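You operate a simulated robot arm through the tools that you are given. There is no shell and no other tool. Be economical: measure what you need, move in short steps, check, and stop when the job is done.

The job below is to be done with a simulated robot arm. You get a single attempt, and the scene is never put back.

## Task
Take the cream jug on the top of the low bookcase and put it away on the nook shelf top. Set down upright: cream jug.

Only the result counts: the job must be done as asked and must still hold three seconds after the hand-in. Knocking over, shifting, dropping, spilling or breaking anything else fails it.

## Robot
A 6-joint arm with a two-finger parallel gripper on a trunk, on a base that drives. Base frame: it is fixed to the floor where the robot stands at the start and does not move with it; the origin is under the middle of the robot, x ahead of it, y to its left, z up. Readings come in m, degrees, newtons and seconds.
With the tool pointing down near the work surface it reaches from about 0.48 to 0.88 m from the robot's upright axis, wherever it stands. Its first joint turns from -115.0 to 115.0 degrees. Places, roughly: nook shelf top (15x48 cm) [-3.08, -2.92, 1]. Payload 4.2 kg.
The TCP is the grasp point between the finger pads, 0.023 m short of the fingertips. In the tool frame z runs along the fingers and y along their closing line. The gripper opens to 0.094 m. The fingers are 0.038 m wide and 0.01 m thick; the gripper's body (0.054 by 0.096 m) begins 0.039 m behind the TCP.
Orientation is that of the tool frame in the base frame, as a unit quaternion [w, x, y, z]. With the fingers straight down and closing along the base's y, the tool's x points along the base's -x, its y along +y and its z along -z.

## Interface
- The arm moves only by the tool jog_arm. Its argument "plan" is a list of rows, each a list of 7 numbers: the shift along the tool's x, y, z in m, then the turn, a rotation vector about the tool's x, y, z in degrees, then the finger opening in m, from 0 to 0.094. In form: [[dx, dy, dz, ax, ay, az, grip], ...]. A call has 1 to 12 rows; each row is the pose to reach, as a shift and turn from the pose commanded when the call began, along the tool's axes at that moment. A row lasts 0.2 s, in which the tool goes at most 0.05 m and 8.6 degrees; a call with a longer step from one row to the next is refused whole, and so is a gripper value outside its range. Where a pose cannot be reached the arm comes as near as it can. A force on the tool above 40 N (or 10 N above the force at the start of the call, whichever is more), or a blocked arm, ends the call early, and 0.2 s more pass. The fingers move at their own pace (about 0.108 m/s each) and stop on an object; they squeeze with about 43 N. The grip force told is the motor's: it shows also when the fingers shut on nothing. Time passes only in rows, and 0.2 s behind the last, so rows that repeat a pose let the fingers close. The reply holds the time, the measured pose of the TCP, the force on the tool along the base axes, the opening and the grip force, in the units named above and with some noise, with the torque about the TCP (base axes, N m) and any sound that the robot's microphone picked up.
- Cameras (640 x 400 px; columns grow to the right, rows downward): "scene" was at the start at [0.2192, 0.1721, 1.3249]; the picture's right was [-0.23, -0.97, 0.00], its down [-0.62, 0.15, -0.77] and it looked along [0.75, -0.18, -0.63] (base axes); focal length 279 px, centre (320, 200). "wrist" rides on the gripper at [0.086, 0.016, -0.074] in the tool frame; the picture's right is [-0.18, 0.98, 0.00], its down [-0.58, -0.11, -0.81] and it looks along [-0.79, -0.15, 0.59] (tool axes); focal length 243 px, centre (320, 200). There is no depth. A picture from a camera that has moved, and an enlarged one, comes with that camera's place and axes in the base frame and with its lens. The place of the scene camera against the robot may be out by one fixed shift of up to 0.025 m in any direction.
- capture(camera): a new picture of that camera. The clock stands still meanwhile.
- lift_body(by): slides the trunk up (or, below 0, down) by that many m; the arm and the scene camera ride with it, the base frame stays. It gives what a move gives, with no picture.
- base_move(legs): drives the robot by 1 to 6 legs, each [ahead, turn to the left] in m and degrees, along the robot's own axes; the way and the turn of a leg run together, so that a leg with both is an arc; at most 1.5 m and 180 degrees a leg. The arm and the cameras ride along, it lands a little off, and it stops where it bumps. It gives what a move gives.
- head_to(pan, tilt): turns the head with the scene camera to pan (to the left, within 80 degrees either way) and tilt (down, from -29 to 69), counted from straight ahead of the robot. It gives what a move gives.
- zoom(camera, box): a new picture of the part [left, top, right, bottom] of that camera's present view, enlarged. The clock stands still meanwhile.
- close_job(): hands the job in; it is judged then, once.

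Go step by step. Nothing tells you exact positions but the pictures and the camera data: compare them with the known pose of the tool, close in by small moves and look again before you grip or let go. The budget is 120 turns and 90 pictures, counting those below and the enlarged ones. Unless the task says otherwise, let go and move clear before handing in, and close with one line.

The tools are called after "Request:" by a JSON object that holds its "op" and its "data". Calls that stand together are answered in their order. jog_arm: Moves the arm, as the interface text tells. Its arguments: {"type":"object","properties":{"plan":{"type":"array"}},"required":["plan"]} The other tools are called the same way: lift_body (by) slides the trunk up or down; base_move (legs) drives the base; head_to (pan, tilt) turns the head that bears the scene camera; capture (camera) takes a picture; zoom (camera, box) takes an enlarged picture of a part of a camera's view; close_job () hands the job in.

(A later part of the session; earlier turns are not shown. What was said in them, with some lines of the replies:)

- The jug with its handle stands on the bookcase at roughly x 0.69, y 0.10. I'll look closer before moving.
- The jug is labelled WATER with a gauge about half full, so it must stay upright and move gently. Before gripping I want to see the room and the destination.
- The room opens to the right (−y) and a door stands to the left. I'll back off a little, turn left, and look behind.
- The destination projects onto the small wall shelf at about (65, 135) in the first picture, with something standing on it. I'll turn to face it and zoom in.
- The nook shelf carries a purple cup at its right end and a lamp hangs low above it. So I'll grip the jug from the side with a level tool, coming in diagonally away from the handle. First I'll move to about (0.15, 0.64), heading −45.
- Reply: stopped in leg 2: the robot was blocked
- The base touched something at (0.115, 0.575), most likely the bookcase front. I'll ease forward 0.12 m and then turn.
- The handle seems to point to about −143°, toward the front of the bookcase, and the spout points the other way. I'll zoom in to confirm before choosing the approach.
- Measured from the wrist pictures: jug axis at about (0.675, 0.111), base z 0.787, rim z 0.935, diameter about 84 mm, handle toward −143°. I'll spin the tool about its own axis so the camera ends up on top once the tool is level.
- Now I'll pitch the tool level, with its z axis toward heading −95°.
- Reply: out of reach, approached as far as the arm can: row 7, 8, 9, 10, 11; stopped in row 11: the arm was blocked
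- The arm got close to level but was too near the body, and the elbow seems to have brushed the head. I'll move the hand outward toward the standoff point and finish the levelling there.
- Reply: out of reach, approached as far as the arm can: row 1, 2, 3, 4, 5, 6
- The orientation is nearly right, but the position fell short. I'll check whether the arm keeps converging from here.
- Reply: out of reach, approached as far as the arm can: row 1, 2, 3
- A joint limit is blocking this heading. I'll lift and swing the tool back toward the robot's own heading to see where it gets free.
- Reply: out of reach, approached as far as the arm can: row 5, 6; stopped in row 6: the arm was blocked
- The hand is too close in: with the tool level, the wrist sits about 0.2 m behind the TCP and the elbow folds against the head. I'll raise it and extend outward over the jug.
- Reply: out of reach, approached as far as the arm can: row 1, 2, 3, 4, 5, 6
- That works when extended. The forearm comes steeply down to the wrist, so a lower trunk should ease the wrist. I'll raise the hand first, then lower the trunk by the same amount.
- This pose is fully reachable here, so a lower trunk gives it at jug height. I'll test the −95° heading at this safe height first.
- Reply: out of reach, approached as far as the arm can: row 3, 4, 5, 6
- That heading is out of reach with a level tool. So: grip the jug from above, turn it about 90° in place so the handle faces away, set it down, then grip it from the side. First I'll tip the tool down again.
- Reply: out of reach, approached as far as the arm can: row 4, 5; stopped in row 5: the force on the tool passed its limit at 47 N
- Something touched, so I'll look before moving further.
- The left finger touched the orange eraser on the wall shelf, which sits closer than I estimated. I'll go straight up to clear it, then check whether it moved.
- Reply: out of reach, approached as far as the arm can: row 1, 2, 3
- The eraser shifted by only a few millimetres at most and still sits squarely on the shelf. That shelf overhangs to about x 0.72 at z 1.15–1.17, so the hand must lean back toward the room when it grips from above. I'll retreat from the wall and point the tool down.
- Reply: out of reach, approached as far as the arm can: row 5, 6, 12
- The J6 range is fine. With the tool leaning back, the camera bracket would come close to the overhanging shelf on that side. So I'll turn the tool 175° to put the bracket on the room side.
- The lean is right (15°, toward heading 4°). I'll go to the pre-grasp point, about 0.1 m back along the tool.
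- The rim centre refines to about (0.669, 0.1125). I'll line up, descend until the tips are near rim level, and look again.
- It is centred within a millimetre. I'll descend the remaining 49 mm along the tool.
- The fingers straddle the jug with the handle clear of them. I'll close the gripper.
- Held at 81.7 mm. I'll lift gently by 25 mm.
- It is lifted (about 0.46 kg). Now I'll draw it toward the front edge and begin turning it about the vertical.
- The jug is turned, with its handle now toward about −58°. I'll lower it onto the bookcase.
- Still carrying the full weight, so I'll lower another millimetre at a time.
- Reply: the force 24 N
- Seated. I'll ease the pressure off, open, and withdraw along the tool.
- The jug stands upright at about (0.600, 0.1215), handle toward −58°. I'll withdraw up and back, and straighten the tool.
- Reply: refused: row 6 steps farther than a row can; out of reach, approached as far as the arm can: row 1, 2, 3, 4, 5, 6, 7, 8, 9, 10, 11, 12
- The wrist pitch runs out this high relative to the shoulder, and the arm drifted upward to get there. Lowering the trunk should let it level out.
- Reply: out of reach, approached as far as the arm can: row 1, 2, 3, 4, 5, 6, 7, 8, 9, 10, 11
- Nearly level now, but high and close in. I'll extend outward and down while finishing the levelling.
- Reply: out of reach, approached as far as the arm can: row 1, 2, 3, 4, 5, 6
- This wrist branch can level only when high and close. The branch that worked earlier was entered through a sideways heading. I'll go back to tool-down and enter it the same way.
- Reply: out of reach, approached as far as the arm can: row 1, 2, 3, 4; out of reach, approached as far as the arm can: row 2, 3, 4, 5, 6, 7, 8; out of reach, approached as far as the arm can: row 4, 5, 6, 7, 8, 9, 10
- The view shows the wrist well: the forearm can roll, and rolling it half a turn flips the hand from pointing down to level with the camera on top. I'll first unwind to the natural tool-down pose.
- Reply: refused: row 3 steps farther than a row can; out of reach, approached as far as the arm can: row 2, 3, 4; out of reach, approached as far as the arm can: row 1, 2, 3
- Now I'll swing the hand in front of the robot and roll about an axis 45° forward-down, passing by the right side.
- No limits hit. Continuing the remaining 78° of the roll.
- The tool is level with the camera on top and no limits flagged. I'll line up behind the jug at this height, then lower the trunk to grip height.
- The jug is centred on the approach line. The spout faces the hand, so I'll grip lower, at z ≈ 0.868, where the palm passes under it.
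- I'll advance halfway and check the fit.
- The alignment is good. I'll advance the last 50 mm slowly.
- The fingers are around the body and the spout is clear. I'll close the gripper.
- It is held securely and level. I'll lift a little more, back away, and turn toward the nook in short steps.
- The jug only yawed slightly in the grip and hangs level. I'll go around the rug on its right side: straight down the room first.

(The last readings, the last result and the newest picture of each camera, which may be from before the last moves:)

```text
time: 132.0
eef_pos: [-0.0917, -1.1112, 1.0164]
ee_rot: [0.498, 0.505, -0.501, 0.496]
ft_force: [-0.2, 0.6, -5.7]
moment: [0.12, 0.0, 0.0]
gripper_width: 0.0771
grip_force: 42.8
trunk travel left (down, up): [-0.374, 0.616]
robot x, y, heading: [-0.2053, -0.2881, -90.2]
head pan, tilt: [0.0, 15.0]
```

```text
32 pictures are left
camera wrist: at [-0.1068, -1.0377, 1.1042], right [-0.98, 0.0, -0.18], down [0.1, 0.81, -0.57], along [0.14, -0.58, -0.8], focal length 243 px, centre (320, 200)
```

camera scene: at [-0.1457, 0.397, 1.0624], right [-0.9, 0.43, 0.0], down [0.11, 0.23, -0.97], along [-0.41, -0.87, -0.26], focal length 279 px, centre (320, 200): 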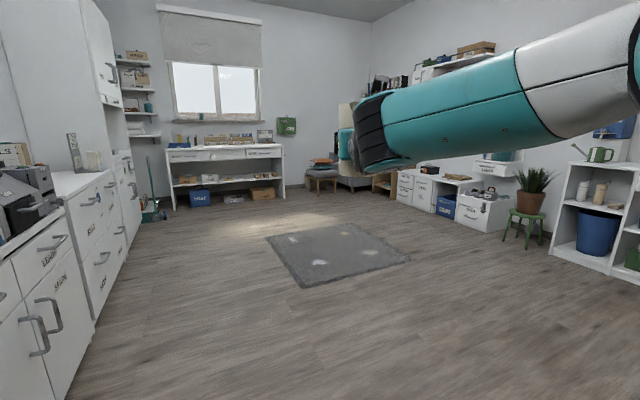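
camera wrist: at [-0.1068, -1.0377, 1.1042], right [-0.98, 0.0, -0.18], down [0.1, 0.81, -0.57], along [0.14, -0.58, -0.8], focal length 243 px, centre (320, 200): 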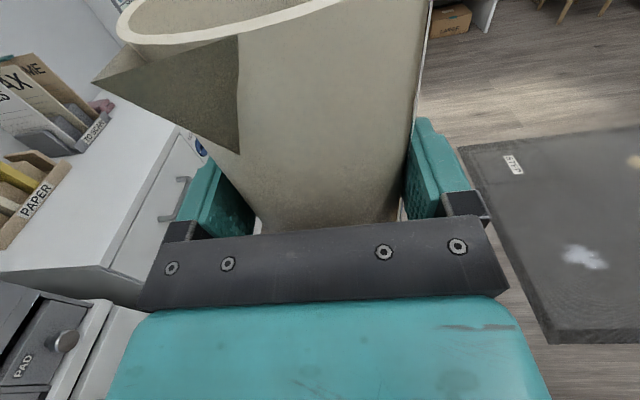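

Request:
{"op": "base_move", "data": {"legs": [[1.03, 0], [1.03, 0], [0, -71]]}}

Request:
{"op": "capture", "data": {"camera": "scene"}}

Request:
{"op": "capture", "data": {"camera": "wrist"}}

```text
time: 145.3
eef_pos: [-0.9645, -2.739, 1.0151]
ee_rot: [-0.692, -0.125, 0.7, -0.12]
ft_force: [0.3, 0.2, -4.4]
moment: [0.03, -0.15, -0.01]
gripper_width: 0.0765
grip_force: 42.9
trunk travel left (down, up): [-0.374, 0.616]
robot x, y, heading: [-0.2291, -2.356, -160.3]
head pan, tilt: [0.0, 15.0]
```

```text
31 pictures are left
camera scene: at [-0.4118, -2.6223, 1.0624], right [-0.33, 0.94, 0.0], down [0.24, 0.09, -0.97], along [-0.91, -0.32, -0.26], focal length 279 px, centre (320, 200)
```

scene: 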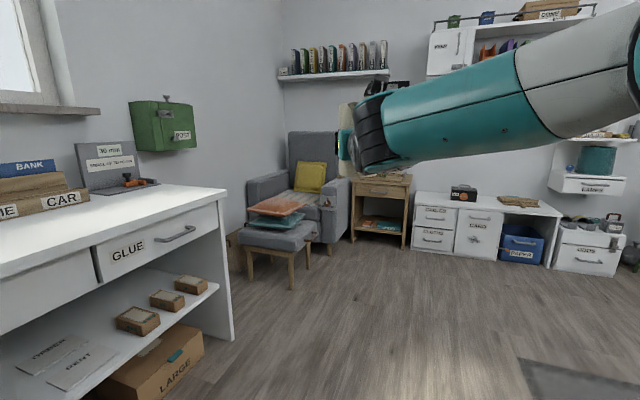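

```text
30 pictures are left
camera wrist: at [-0.8992, -2.6977, 1.104], right [-0.33, 0.93, -0.18], down [0.8, 0.18, -0.57], along [-0.5, -0.33, -0.8], focal length 243 px, centre (320, 200)
```

wrist: 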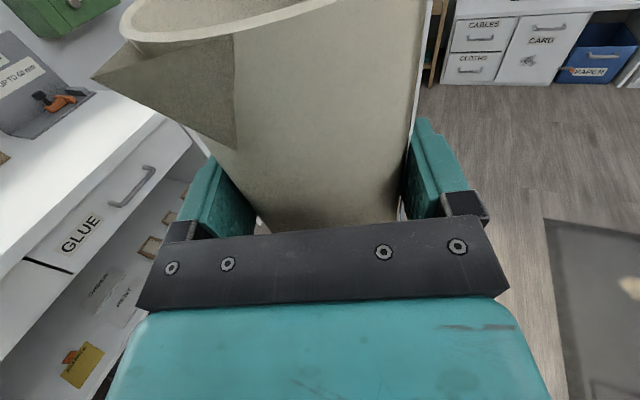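

The armchair and footstool are on the left and the nightstand is under the shelf. I'll drive to about (−1.6, −2.75) facing −x and raise the trunk to see the nook.

Request:
{"op": "base_move", "data": {"legs": [[0, -3.7], [1.42, 0], [0, -16]]}}

Request:
{"op": "lift_body", "data": {"by": 0.15}}

Request:
{"op": "head_to", "data": {"pan": 3, "tilt": 5}}

Request:
{"op": "capture", "data": {"camera": "scene"}}

Request:
{"op": "capture", "data": {"camera": "wrist"}}

```text
time: 153.8
eef_pos: [-2.4395, -2.8554, 1.0156]
ee_rot: [-0.703, -0.001, 0.712, 0.004]
ft_force: [-0.2, -0.2, -5.1]
moment: [-0.02, -0.13, 0.0]
gripper_width: 0.0764
grip_force: 43.2
trunk travel left (down, up): [-0.374, 0.616]
robot x, y, heading: [-1.618, -2.7439, 179.6]
head pan, tilt: [0.0, 15.0]
```

```text
time: 155.6
eef_pos: [-2.4375, -2.8544, 1.1659]
ee_rot: [-0.703, -0.002, 0.711, 0.002]
ft_force: [0.1, 0.6, -4.6]
moment: [-0.04, -0.16, 0.04]
gripper_width: 0.0763
grip_force: 42.5
trunk travel left (down, up): [-0.524, 0.466]
robot x, y, heading: [-1.6152, -2.7451, 179.8]
head pan, tilt: [0.0, 15.0]
```

```text
time: 156.3
eef_pos: [-2.4378, -2.8551, 1.1647]
ee_rot: [-0.703, -0.002, 0.711, 0.003]
ft_force: [0.3, 0.5, -3.5]
moment: [-0.03, -0.12, 0.01]
gripper_width: 0.0765
grip_force: 43.0
trunk travel left (down, up): [-0.524, 0.466]
robot x, y, heading: [-1.617, -2.748, 179.7]
head pan, tilt: [3.0, 5.0]
```

```text
29 pictures are left
camera scene: at [-1.8798, -2.9446, 1.2286], right [-0.04, 1.0, 0.0], down [0.09, 0.0, -1.0], along [-1.0, -0.04, -0.09], focal length 279 px, centre (320, 200)
```

scene: 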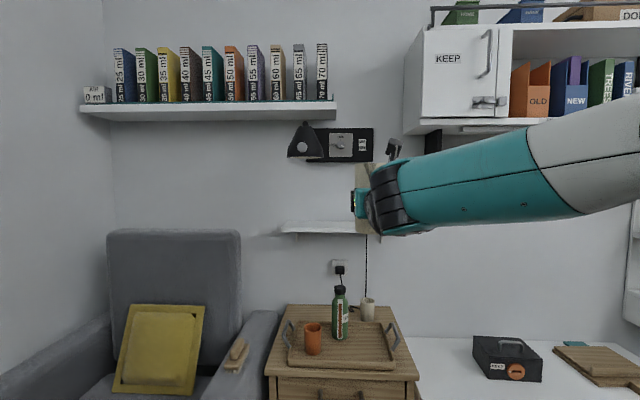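

```text
28 pictures are left
camera wrist: at [-2.3647, -2.8392, 1.2538], right [0.0, 0.98, -0.18], down [0.81, -0.11, -0.57], along [-0.58, -0.14, -0.8], focal length 243 px, centre (320, 200)
```

wrist: 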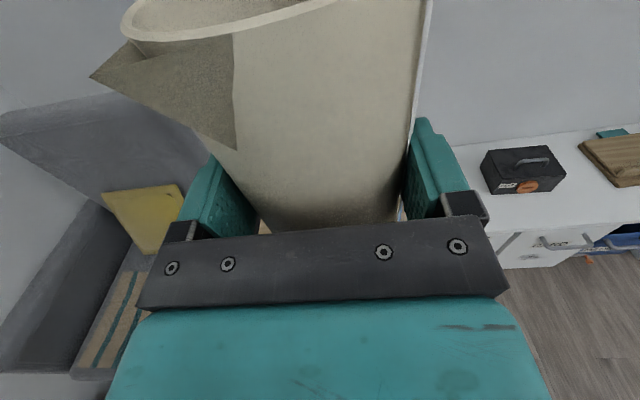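

The shelf spans about y −3.16 to −2.68. The lamp head hangs in front of it at about (−2.85, −3.04), bottom near z 1.29, so the hand must go in low. I'll lower to insertion height and shift left to y ≈ −2.95.

Request:
{"op": "lift_body", "data": {"by": -0.05}}

Request:
{"op": "jog_arm", "data": {"plan": [[0, -0.01, 0, 0, 0, 0, 0.065], [0, -0.028, 0, 0, 0, 0, 0.065], [0, -0.048, 0, 0, 0, 0, 0.065], [0, -0.068, 0, 0, 0, 0, 0.065], [0, -0.086, 0, 0, 0, 0, 0.065], [0, -0.095, 0, 0, 0, 0, 0.065]]}}

Request:
{"op": "base_move", "data": {"legs": [[0.25, 0]]}}

Request:
{"op": "capture", "data": {"camera": "scene"}}

Request:
{"op": "capture", "data": {"camera": "wrist"}}

```text
time: 157.2
eef_pos: [-2.4384, -2.8553, 1.1159]
ee_rot: [-0.703, -0.002, 0.711, 0.003]
ft_force: [0.2, -1.1, -4.5]
moment: [-0.01, -0.15, 0.03]
gripper_width: 0.0762
grip_force: 43.0
trunk travel left (down, up): [-0.474, 0.516]
robot x, y, heading: [-1.6128, -2.7462, 179.6]
head pan, tilt: [3.0, 5.0]
```

```text
time: 158.6
eef_pos: [-2.4374, -2.9494, 1.1145]
ee_rot: [-0.703, -0.002, 0.712, 0.003]
ft_force: [-0.3, 0.2, -5.3]
moment: [-0.04, -0.12, -0.02]
gripper_width: 0.0762
grip_force: 43.1
trunk travel left (down, up): [-0.474, 0.516]
robot x, y, heading: [-1.6168, -2.7453, 179.5]
head pan, tilt: [3.0, 5.0]
```

```text
time: 160.4
eef_pos: [-2.6894, -2.9454, 1.1131]
ee_rot: [-0.703, -0.002, 0.712, 0.003]
ft_force: [0.1, 0.3, -3.7]
moment: [-0.02, -0.1, -0.01]
gripper_width: 0.0764
grip_force: 42.9
trunk travel left (down, up): [-0.474, 0.516]
robot x, y, heading: [-1.8696, -2.7433, 179.4]
head pan, tilt: [3.0, 5.0]
```

```text
27 pictures are left
camera scene: at [-2.1313, -2.9423, 1.1786], right [-0.04, 1.0, 0.0], down [0.09, 0.0, -1.0], along [-1.0, -0.04, -0.09], focal length 279 px, centre (320, 200)
```

scene: 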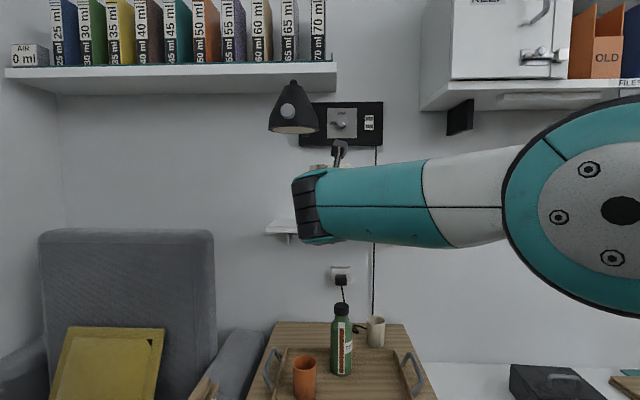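

```text
26 pictures are left
camera wrist: at [-2.6154, -2.9308, 1.2018], right [0.0, 0.98, -0.18], down [0.81, -0.11, -0.57], along [-0.58, -0.14, -0.8], focal length 243 px, centre (320, 200)
```

wrist: 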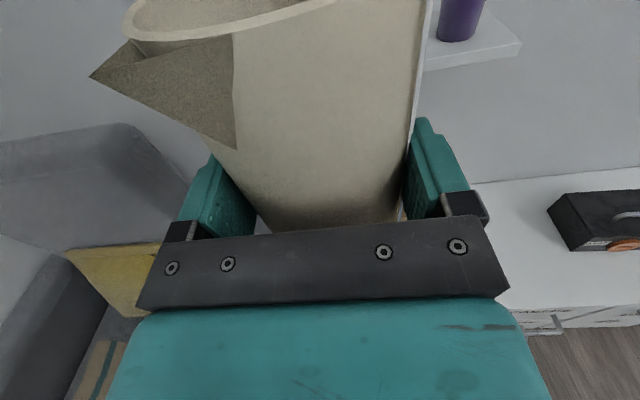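

From this view the shelf's front edge is at x ≈ −2.993, top z ≈ 1.00, right end y −2.675, and the cup's left side is at −2.77. I'm aiming the jug axis at (−3.045, −2.95). Lowering slightly and driving closer.

Request:
{"op": "lift_body", "data": {"by": -0.01}}

Request:
{"op": "base_move", "data": {"legs": [[0.2, 0]]}}

Request:
{"op": "capture", "data": {"camera": "wrist"}}

Request:
{"op": "capture", "data": {"camera": "scene"}}

```text
time: 161.0
eef_pos: [-2.6891, -2.9468, 1.1026]
ee_rot: [-0.702, -0.002, 0.712, 0.003]
ft_force: [-1.0, -0.4, -5.2]
moment: [-0.01, -0.12, 0.01]
gripper_width: 0.0763
grip_force: 43.1
trunk travel left (down, up): [-0.464, 0.526]
robot x, y, heading: [-1.8718, -2.7469, 179.3]
head pan, tilt: [3.0, 5.0]
```

```text
time: 162.6
eef_pos: [-2.891, -2.9448, 1.1041]
ee_rot: [-0.702, -0.001, 0.712, 0.004]
ft_force: [0.4, 0.7, -4.8]
moment: [-0.01, -0.1, 0.04]
gripper_width: 0.0764
grip_force: 42.7
trunk travel left (down, up): [-0.464, 0.526]
robot x, y, heading: [-2.0747, -2.7385, 179.4]
head pan, tilt: [3.0, 5.0]
```

```text
25 pictures are left
camera wrist: at [-2.8162, -2.9293, 1.1917], right [0.0, 0.98, -0.18], down [0.81, -0.11, -0.57], along [-0.58, -0.14, -0.8], focal length 243 px, centre (320, 200)
```

wrist: 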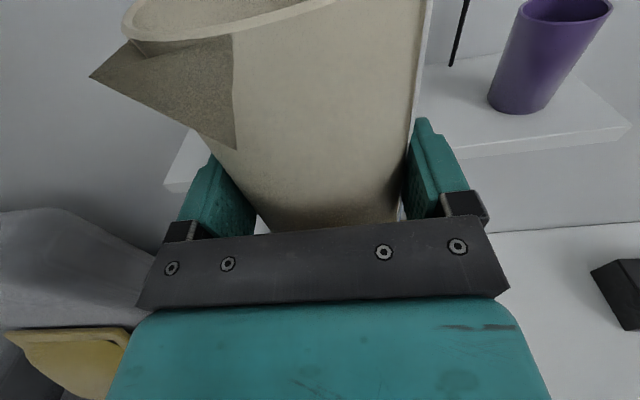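

```text
24 pictures are left
camera scene: at [-2.3321, -2.9407, 1.1686], right [-0.04, 1.0, 0.0], down [0.09, 0.0, -1.0], along [-1.0, -0.04, -0.09], focal length 279 px, centre (320, 200)
```

scene: 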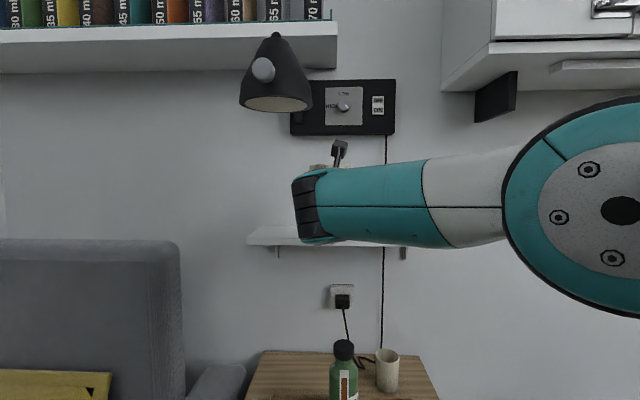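

The geometry checks out: front edge −2.998, wall about −3.15. One more 0.1 m by base, then the rest with the arm.

Request:
{"op": "base_move", "data": {"legs": [[0.1, 0]]}}

Request:
{"op": "capture", "data": {"camera": "wrist"}}

```text
time: 163.8
eef_pos: [-2.9912, -2.9433, 1.1035]
ee_rot: [-0.702, -0.001, 0.712, 0.003]
ft_force: [-0.8, 0.3, -4.6]
moment: [0.02, -0.14, 0.0]
gripper_width: 0.0764
grip_force: 42.8
trunk travel left (down, up): [-0.464, 0.526]
robot x, y, heading: [-2.1704, -2.7429, 179.5]
head pan, tilt: [3.0, 5.0]
```

```text
23 pictures are left
camera wrist: at [-2.9177, -2.9282, 1.1916], right [0.0, 0.98, -0.18], down [0.81, -0.11, -0.57], along [-0.58, -0.14, -0.8], focal length 243 px, centre (320, 200)
```

wrist: 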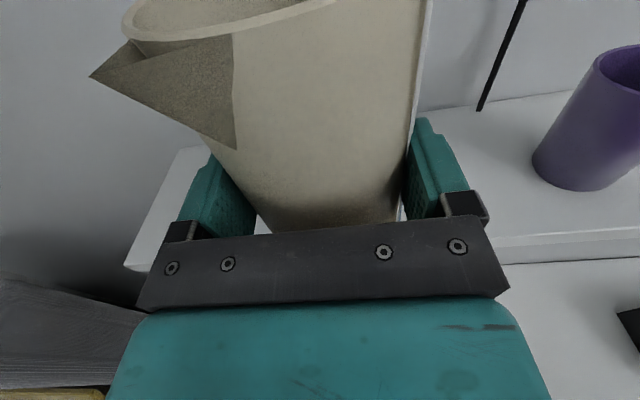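

The wall is near x −3.165, so there is room. I'll advance 57 mm slowly.

Request:
{"op": "jog_arm", "data": {"plan": [[0, 0, 0.008, 0, 0, 0, 0.065], [0, 0, 0.02, 0, 0, 0, 0.065], [0, 0, 0.032, 0, 0, 0, 0.065], [0, 0, 0.044, 0, 0, 0, 0.065], [0, 0, 0.053, 0, 0, 0, 0.065], [0, 0, 0.057, 0, 0, 0, 0.065]]}}

Request:
{"op": "capture", "data": {"camera": "wrist"}}

Request:
{"op": "capture", "data": {"camera": "scene"}}

```text
time: 165.2
eef_pos: [-3.0336, -2.9382, 1.0898]
ee_rot: [-0.703, 0.0, 0.712, 0.001]
ft_force: [-0.3, 0.1, -3.7]
moment: [0.01, -0.12, -0.01]
gripper_width: 0.0765
grip_force: 43.4
out of reach, approached as far as the arm can: row 3, 4, 5, 6
trunk travel left (down, up): [-0.464, 0.526]
robot x, y, heading: [-2.1747, -2.7383, 179.5]
head pan, tilt: [3.0, 5.0]
```

```text
22 pictures are left
camera wrist: at [-2.9592, -2.9221, 1.1773], right [0.0, 0.98, -0.18], down [0.81, -0.11, -0.57], along [-0.58, -0.15, -0.8], focal length 243 px, centre (320, 200)
```

wrist: 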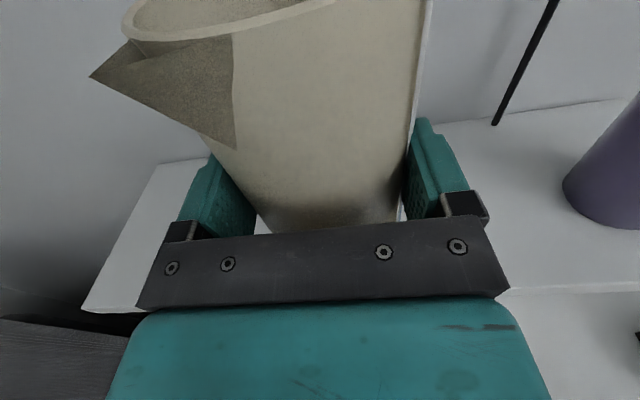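

```text
21 pictures are left
camera scene: at [-2.4336, -2.9397, 1.1686], right [-0.04, 1.0, 0.0], down [0.09, 0.0, -1.0], along [-1.0, -0.04, -0.09], focal length 279 px, centre (320, 200)
```

scene: 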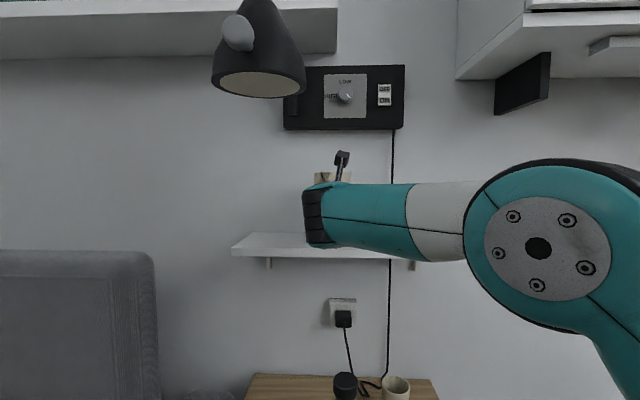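

The arm reached its limit about 14 mm short, and still level. I'll nudge the base forward 15 mm.

Request:
{"op": "base_move", "data": {"legs": [[0.016, 0]]}}

```text
time: 165.9
eef_pos: [-3.0488, -2.9383, 1.0885]
ee_rot: [-0.703, 0.0, 0.711, 0.001]
ft_force: [0.7, 0.2, -4.4]
moment: [-0.02, -0.13, -0.01]
gripper_width: 0.0763
grip_force: 43.1
trunk travel left (down, up): [-0.464, 0.526]
robot x, y, heading: [-2.1883, -2.7408, 179.3]
head pan, tilt: [3.0, 5.0]
```

Now lowering in small trunk steps, watching the force.

Request:
{"op": "lift_body", "data": {"by": -0.005}}

Request:
{"op": "lift_body", "data": {"by": -0.002}}

Request:
{"op": "zoom", "data": {"camera": "scene", "box": [220, 150, 420, 275]}}

```text
time: 166.5
eef_pos: [-3.0508, -2.9372, 1.0836]
ee_rot: [-0.702, 0.001, 0.712, 0.003]
ft_force: [-1.0, -0.6, -4.8]
moment: [-0.03, -0.15, -0.01]
gripper_width: 0.0762
grip_force: 42.9
trunk travel left (down, up): [-0.459, 0.531]
robot x, y, heading: [-2.1875, -2.7435, 179.5]
head pan, tilt: [3.0, 5.0]
```

```text
time: 167.0
eef_pos: [-3.0483, -2.9385, 1.082]
ee_rot: [-0.703, -0.001, 0.711, 0.001]
ft_force: [-0.7, 0.1, -4.6]
moment: [-0.05, -0.13, 0.01]
gripper_width: 0.0764
grip_force: 42.9
trunk travel left (down, up): [-0.457, 0.533]
robot x, y, heading: [-2.1867, -2.7412, 179.5]
head pan, tilt: [3.0, 5.0]
```

```text
3.20 times, centred on (320, 212) of scene
camera zoom: at [-2.4495, -2.9396, 1.1616], right [-0.04, 1.0, 0.0], down [0.09, 0.0, -1.0], along [-1.0, -0.04, -0.09], focal length 894 px, centre (320, 160)
```

zoom: 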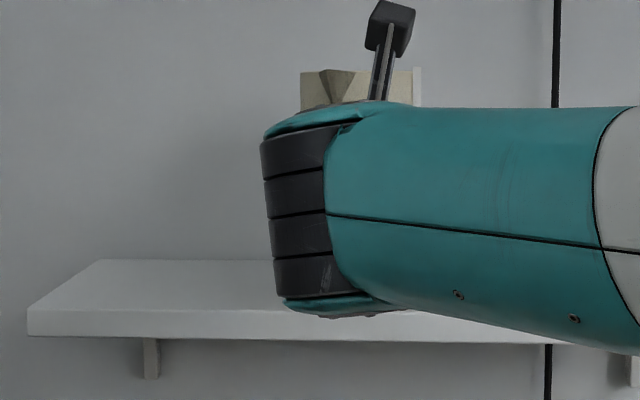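

Request:
{"op": "lift_body", "data": {"by": -0.002}}

Request:
{"op": "lift_body", "data": {"by": -0.0015}}

```text
time: 167.5
eef_pos: [-3.0511, -2.9384, 1.0804]
ee_rot: [-0.702, 0.0, 0.712, 0.001]
ft_force: [0.8, -0.4, -5.2]
moment: [-0.01, -0.12, 0.0]
gripper_width: 0.0763
grip_force: 43.2
trunk travel left (down, up): [-0.455, 0.535]
robot x, y, heading: [-2.1864, -2.7401, 179.7]
head pan, tilt: [3.0, 5.0]
```

```text
time: 168.0
eef_pos: [-3.0495, -2.9394, 1.0788]
ee_rot: [-0.703, 0.0, 0.712, 0.001]
ft_force: [0.4, -0.4, -5.3]
moment: [0.02, -0.14, -0.01]
gripper_width: 0.0763
grip_force: 43.1
trunk travel left (down, up): [-0.454, 0.536]
robot x, y, heading: [-2.1899, -2.7407, 179.5]
head pan, tilt: [3.0, 5.0]
```

Request:
{"op": "lift_body", "data": {"by": -0.0015}}

Request:
{"op": "lift_body", "data": {"by": -0.0015}}

Request:
{"op": "capture", "data": {"camera": "wrist"}}

```text
time: 168.5
eef_pos: [-3.0489, -2.9372, 1.0759]
ee_rot: [-0.703, 0.001, 0.711, 0.003]
ft_force: [0.1, -0.8, -4.8]
moment: [-0.01, -0.13, 0.03]
gripper_width: 0.0764
grip_force: 43.6
trunk travel left (down, up): [-0.452, 0.538]
robot x, y, heading: [-2.1877, -2.7433, 179.4]
head pan, tilt: [3.0, 5.0]
```

```text
time: 169.1
eef_pos: [-3.0498, -2.9387, 1.0756]
ee_rot: [-0.702, -0.001, 0.712, 0.001]
ft_force: [0.3, 0.0, -4.6]
moment: [-0.04, -0.13, -0.01]
gripper_width: 0.0762
grip_force: 42.7
trunk travel left (down, up): [-0.45, 0.54]
robot x, y, heading: [-2.1897, -2.7368, 179.6]
head pan, tilt: [3.0, 5.0]
```

```text
19 pictures are left
camera wrist: at [-2.975, -2.9219, 1.1637], right [0.0, 0.98, -0.18], down [0.81, -0.11, -0.57], along [-0.58, -0.15, -0.8], focal length 243 px, centre (320, 200)
```

wrist: 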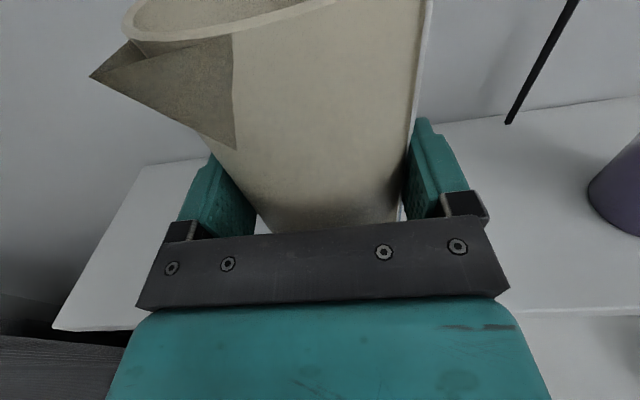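

Still hanging free; continuing in 1.5 mm steps.

Request:
{"op": "lift_body", "data": {"by": -0.0015}}

Request:
{"op": "lift_body", "data": {"by": -0.0015}}

Request:
{"op": "lift_body", "data": {"by": -0.0015}}

```text
time: 169.6
eef_pos: [-3.049, -2.9379, 1.074]
ee_rot: [-0.703, 0.0, 0.711, 0.002]
ft_force: [0.5, -0.6, -4.8]
moment: [-0.04, -0.15, 0.01]
gripper_width: 0.0761
grip_force: 42.9
trunk travel left (down, up): [-0.449, 0.541]
robot x, y, heading: [-2.1884, -2.7386, 179.4]
head pan, tilt: [3.0, 5.0]
```

```text
time: 170.1
eef_pos: [-3.0503, -2.9385, 1.0724]
ee_rot: [-0.703, -0.001, 0.712, 0.001]
ft_force: [0.5, 0.3, -3.8]
moment: [-0.03, -0.13, 0.02]
gripper_width: 0.0764
grip_force: 43.3
trunk travel left (down, up): [-0.448, 0.542]
robot x, y, heading: [-2.1868, -2.7389, 179.6]
head pan, tilt: [3.0, 5.0]
```

```text
time: 170.6
eef_pos: [-3.0499, -2.9383, 1.0711]
ee_rot: [-0.703, 0.0, 0.711, 0.001]
ft_force: [0.5, -0.6, -5.4]
moment: [-0.02, -0.1, 0.0]
gripper_width: 0.0763
grip_force: 42.9
trunk travel left (down, up): [-0.446, 0.544]
robot x, y, heading: [-2.1886, -2.7403, 179.5]
head pan, tilt: [3.0, 5.0]
```

Request:
{"op": "lift_body", "data": {"by": -0.0015}}

Request:
{"op": "lift_body", "data": {"by": -0.0015}}

Request:
{"op": "lift_body", "data": {"by": -0.0015}}

Request:
{"op": "zoom", "data": {"camera": "wrist", "box": [160, 120, 480, 320]}}

```text
time: 171.1
eef_pos: [-3.0487, -2.9372, 1.0699]
ee_rot: [-0.703, 0.001, 0.711, 0.002]
ft_force: [0.6, -0.8, -4.1]
moment: [0.0, -0.13, 0.01]
gripper_width: 0.0763
grip_force: 42.9
trunk travel left (down, up): [-0.444, 0.546]
robot x, y, heading: [-2.1902, -2.7402, 179.6]
head pan, tilt: [3.0, 5.0]
```

```text
time: 171.6
eef_pos: [-3.0497, -2.9386, 1.0677]
ee_rot: [-0.702, 0.0, 0.712, 0.002]
ft_force: [0.4, -0.4, -3.5]
moment: [-0.05, -0.15, 0.0]
gripper_width: 0.0766
grip_force: 42.9
trunk travel left (down, up): [-0.443, 0.547]
robot x, y, heading: [-2.1884, -2.7404, 179.4]
head pan, tilt: [3.0, 5.0]
```

```text
time: 172.1
eef_pos: [-3.0489, -2.9382, 1.068]
ee_rot: [-0.703, 0.001, 0.711, 0.002]
ft_force: [-1.0, 0.6, -0.9]
moment: [-0.11, 0.12, 0.0]
gripper_width: 0.0762
grip_force: 43.2
trunk travel left (down, up): [-0.442, 0.548]
robot x, y, heading: [-2.1895, -2.7404, 179.6]
head pan, tilt: [3.0, 5.0]
```

```text
2.00 times, centred on (320, 220) of wrist
camera zoom: at [-2.9747, -2.9218, 1.1555], right [0.0, 0.98, -0.18], down [0.81, -0.11, -0.57], along [-0.58, -0.15, -0.8], focal length 485 px, centre (320, 160)
```

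zoom: 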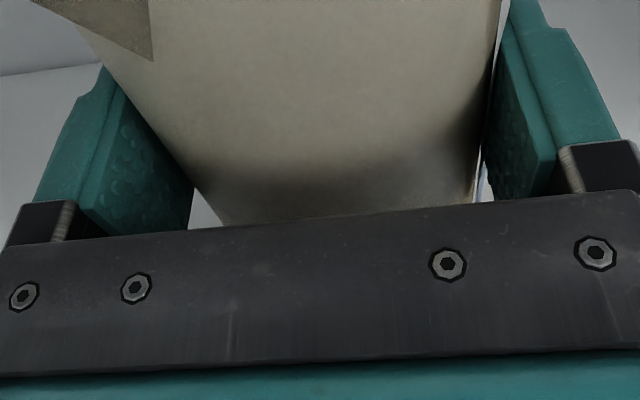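

First contact: the wall-side edge of the base touches. I'll press down slightly so it seats flat.

Request:
{"op": "lift_body", "data": {"by": -0.001}}

Request:
{"op": "lift_body", "data": {"by": -0.001}}

```text
time: 172.6
eef_pos: [-3.049, -2.9369, 1.0665]
ee_rot: [-0.704, 0.0, 0.71, 0.001]
ft_force: [-3.0, -1.4, 3.9]
moment: [-0.17, 0.56, 0.06]
gripper_width: 0.0764
grip_force: 43.6
trunk travel left (down, up): [-0.44, 0.55]
robot x, y, heading: [-2.187, -2.744, 179.4]
head pan, tilt: [3.0, 5.0]
```

```text
time: 173.1
eef_pos: [-3.0491, -2.9379, 1.0676]
ee_rot: [-0.705, 0.001, 0.71, 0.001]
ft_force: [-5.9, -2.7, 12.6]
moment: [-0.18, 1.06, 0.08]
gripper_width: 0.0763
grip_force: 43.0
trunk travel left (down, up): [-0.44, 0.55]
robot x, y, heading: [-2.185, -2.7409, 179.4]
head pan, tilt: [3.0, 5.0]
```

The base's wall-side edge carries the load, so the jug has a slight tilt of about a degree. I'll ease off 1 mm and open so it settles flat.

Request:
{"op": "lift_body", "data": {"by": 0.0012}}

Request:
{"op": "zoom", "data": {"camera": "scene", "box": [260, 120, 420, 220]}}

```text
time: 173.6
eef_pos: [-3.0487, -2.9385, 1.068]
ee_rot: [-0.703, 0.001, 0.711, 0.002]
ft_force: [-5.2, -2.1, 12.8]
moment: [-0.25, 1.09, 0.03]
gripper_width: 0.0763
grip_force: 42.8
trunk travel left (down, up): [-0.441, 0.549]
robot x, y, heading: [-2.1894, -2.7411, 179.5]
head pan, tilt: [3.0, 5.0]
```

```text
4.00 times, centred on (340, 170) of scene
camera zoom: at [-2.449, -2.9395, 1.1456], right [-0.04, 1.0, 0.0], down [0.09, 0.0, -1.0], along [-1.0, -0.04, -0.09], focal length 1117 px, centre (240, 320)
```

zoom: 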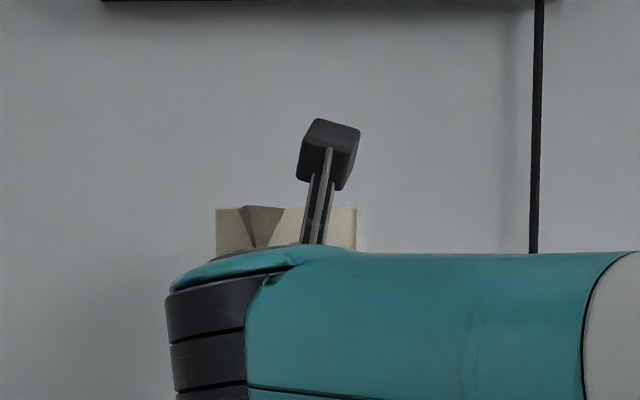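

Request:
{"op": "lift_body", "data": {"by": 0.0015}}

```text
time: 174.2
eef_pos: [-3.05, -2.9389, 1.0669]
ee_rot: [-0.702, 0.0, 0.712, 0.002]
ft_force: [-1.7, -1.0, 10.2]
moment: [-0.24, 0.69, 0.03]
gripper_width: 0.0764
grip_force: 42.8
trunk travel left (down, up): [-0.442, 0.548]
robot x, y, heading: [-2.1886, -2.7391, 179.8]
head pan, tilt: [3.0, 5.0]
```

Request:
{"op": "lift_body", "data": {"by": 0.001}}

```text
time: 174.7
eef_pos: [-3.0496, -2.9388, 1.0672]
ee_rot: [-0.702, -0.001, 0.712, 0.002]
ft_force: [2.1, -0.7, 3.5]
moment: [-0.13, 0.17, 0.04]
gripper_width: 0.0762
grip_force: 43.4
trunk travel left (down, up): [-0.443, 0.547]
robot x, y, heading: [-2.1899, -2.7403, 179.3]
head pan, tilt: [3.0, 5.0]
```

The load is now central and light. I'll open the fingers.

Request:
{"op": "jog_arm", "data": {"plan": [[0, 0, 0, 0, 0, 0, 0.078], [0, 0, 0, 0, 0, 0, 0.084], [0, 0, 0, 0, 0, 0, 0.09], [0, 0, 0, 0, 0, 0, 0.094], [0, 0, 0, 0, 0, 0, 0.094]]}}

Request:
{"op": "capture", "data": {"camera": "wrist"}}

```text
time: 175.9
eef_pos: [-3.0501, -2.9382, 1.0683]
ee_rot: [-0.703, 0.0, 0.711, 0.001]
ft_force: [0.6, 0.3, 0.1]
moment: [-0.01, 0.03, 0.0]
gripper_width: 0.0942
grip_force: 0.1
trunk travel left (down, up): [-0.443, 0.547]
robot x, y, heading: [-2.1875, -2.7443, 179.4]
head pan, tilt: [3.0, 5.0]
```

```text
16 pictures are left
camera wrist: at [-2.9748, -2.9218, 1.1567], right [0.0, 0.98, -0.18], down [0.81, -0.11, -0.57], along [-0.58, -0.15, -0.8], focal length 243 px, centre (320, 200)
```

wrist: 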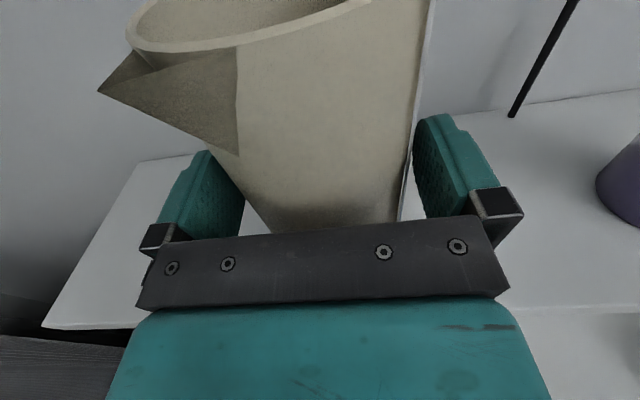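

The jug settled upright and free of the fingers. I'll back straight out.

Request:
{"op": "base_move", "data": {"legs": [[-0.25, 0]]}}

Request:
{"op": "capture", "data": {"camera": "wrist"}}

Request:
{"op": "capture", "data": {"camera": "scene"}}

```text
time: 177.7
eef_pos: [-2.7997, -2.9388, 1.0681]
ee_rot: [-0.703, 0.0, 0.711, 0.001]
ft_force: [-0.1, 0.5, -0.6]
moment: [-0.02, 0.02, 0.0]
gripper_width: 0.0938
grip_force: 0.1
trunk travel left (down, up): [-0.443, 0.547]
robot x, y, heading: [-1.9354, -2.7437, 179.4]
head pan, tilt: [3.0, 5.0]
```

```text
15 pictures are left
camera wrist: at [-2.7246, -2.9237, 1.1566], right [0.0, 0.98, -0.18], down [0.81, -0.11, -0.57], along [-0.58, -0.15, -0.8], focal length 243 px, centre (320, 200)
```

wrist: 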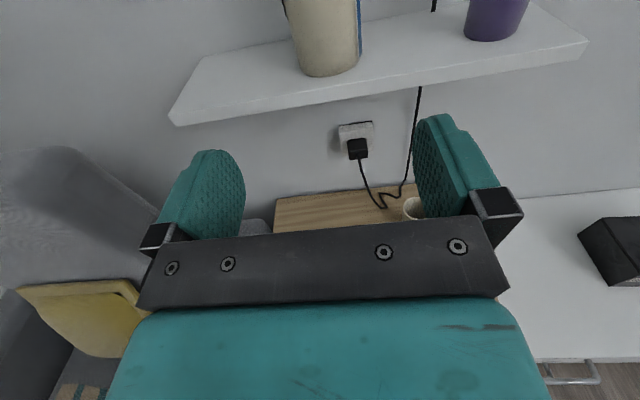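

```text
14 pictures are left
camera scene: at [-2.1991, -2.9416, 1.1479], right [-0.04, 1.0, 0.0], down [0.09, 0.0, -1.0], along [-1.0, -0.04, -0.09], focal length 279 px, centre (320, 200)
```

scene: 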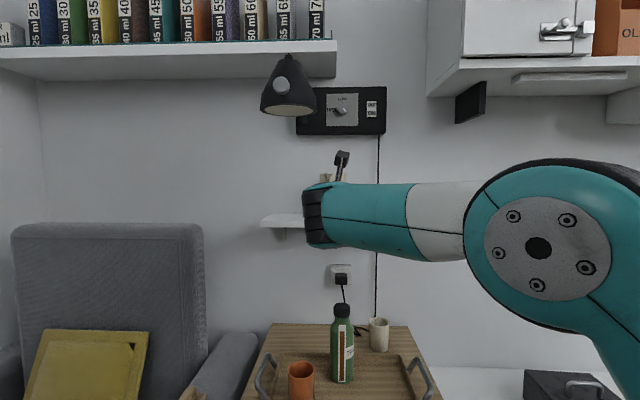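

The jug stands fully on the shelf. I'll back off further for a clear final look.

Request:
{"op": "base_move", "data": {"legs": [[-0.4, 0], [0, -25]]}}

Request:
{"op": "head_to", "data": {"pan": 25, "tilt": 5}}

Request:
{"op": "zoom", "data": {"camera": "scene", "box": [200, 100, 440, 250]}}

```text
time: 181.4
eef_pos: [-2.4005, -2.5592, 1.0695]
ee_rot: [-0.686, 0.155, 0.694, 0.155]
ft_force: [0.4, 0.1, 0.3]
moment: [-0.03, 0.02, -0.02]
gripper_width: 0.0938
grip_force: 0.1
trunk travel left (down, up): [-0.443, 0.547]
robot x, y, heading: [-1.5364, -2.7459, 154.2]
head pan, tilt: [3.0, 5.0]
```

```text
time: 182.3
eef_pos: [-2.4014, -2.56, 1.0679]
ee_rot: [-0.685, 0.155, 0.695, 0.154]
ft_force: [0.1, 0.4, 0.1]
moment: [-0.01, 0.02, -0.03]
gripper_width: 0.094
grip_force: 0.0
trunk travel left (down, up): [-0.443, 0.547]
robot x, y, heading: [-1.5401, -2.7465, 154.2]
head pan, tilt: [25.0, 5.0]
```

```text
2.67 times, centred on (320, 175) of scene
camera zoom: at [-1.867, -2.8566, 1.1479], right [0.01, 1.0, 0.0], down [0.09, 0.0, -1.0], along [-1.0, 0.01, -0.09], focal length 745 px, centre (320, 267)
```

zoom: 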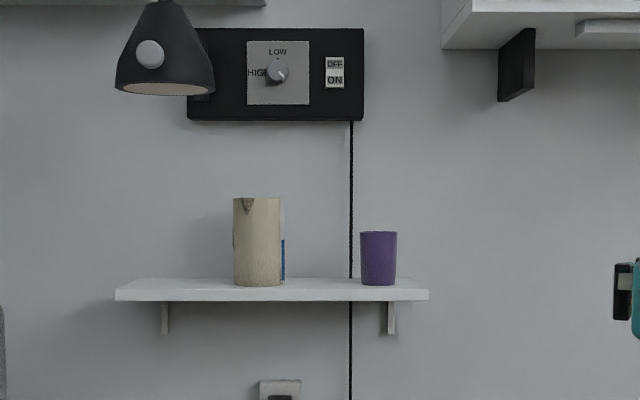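

Request:
{"op": "close_job", "data": {}}

```text
The job is handed in.
```

The cream jug is standing upright on the nook shelf top, released and clear of the purple cup, and the job is handed in. One flaw to note: while testing an approach, a finger pressed on the orange eraser on the wall shelf above the bookcase and seems to have shifted it by several millimetres; I did not put it back.
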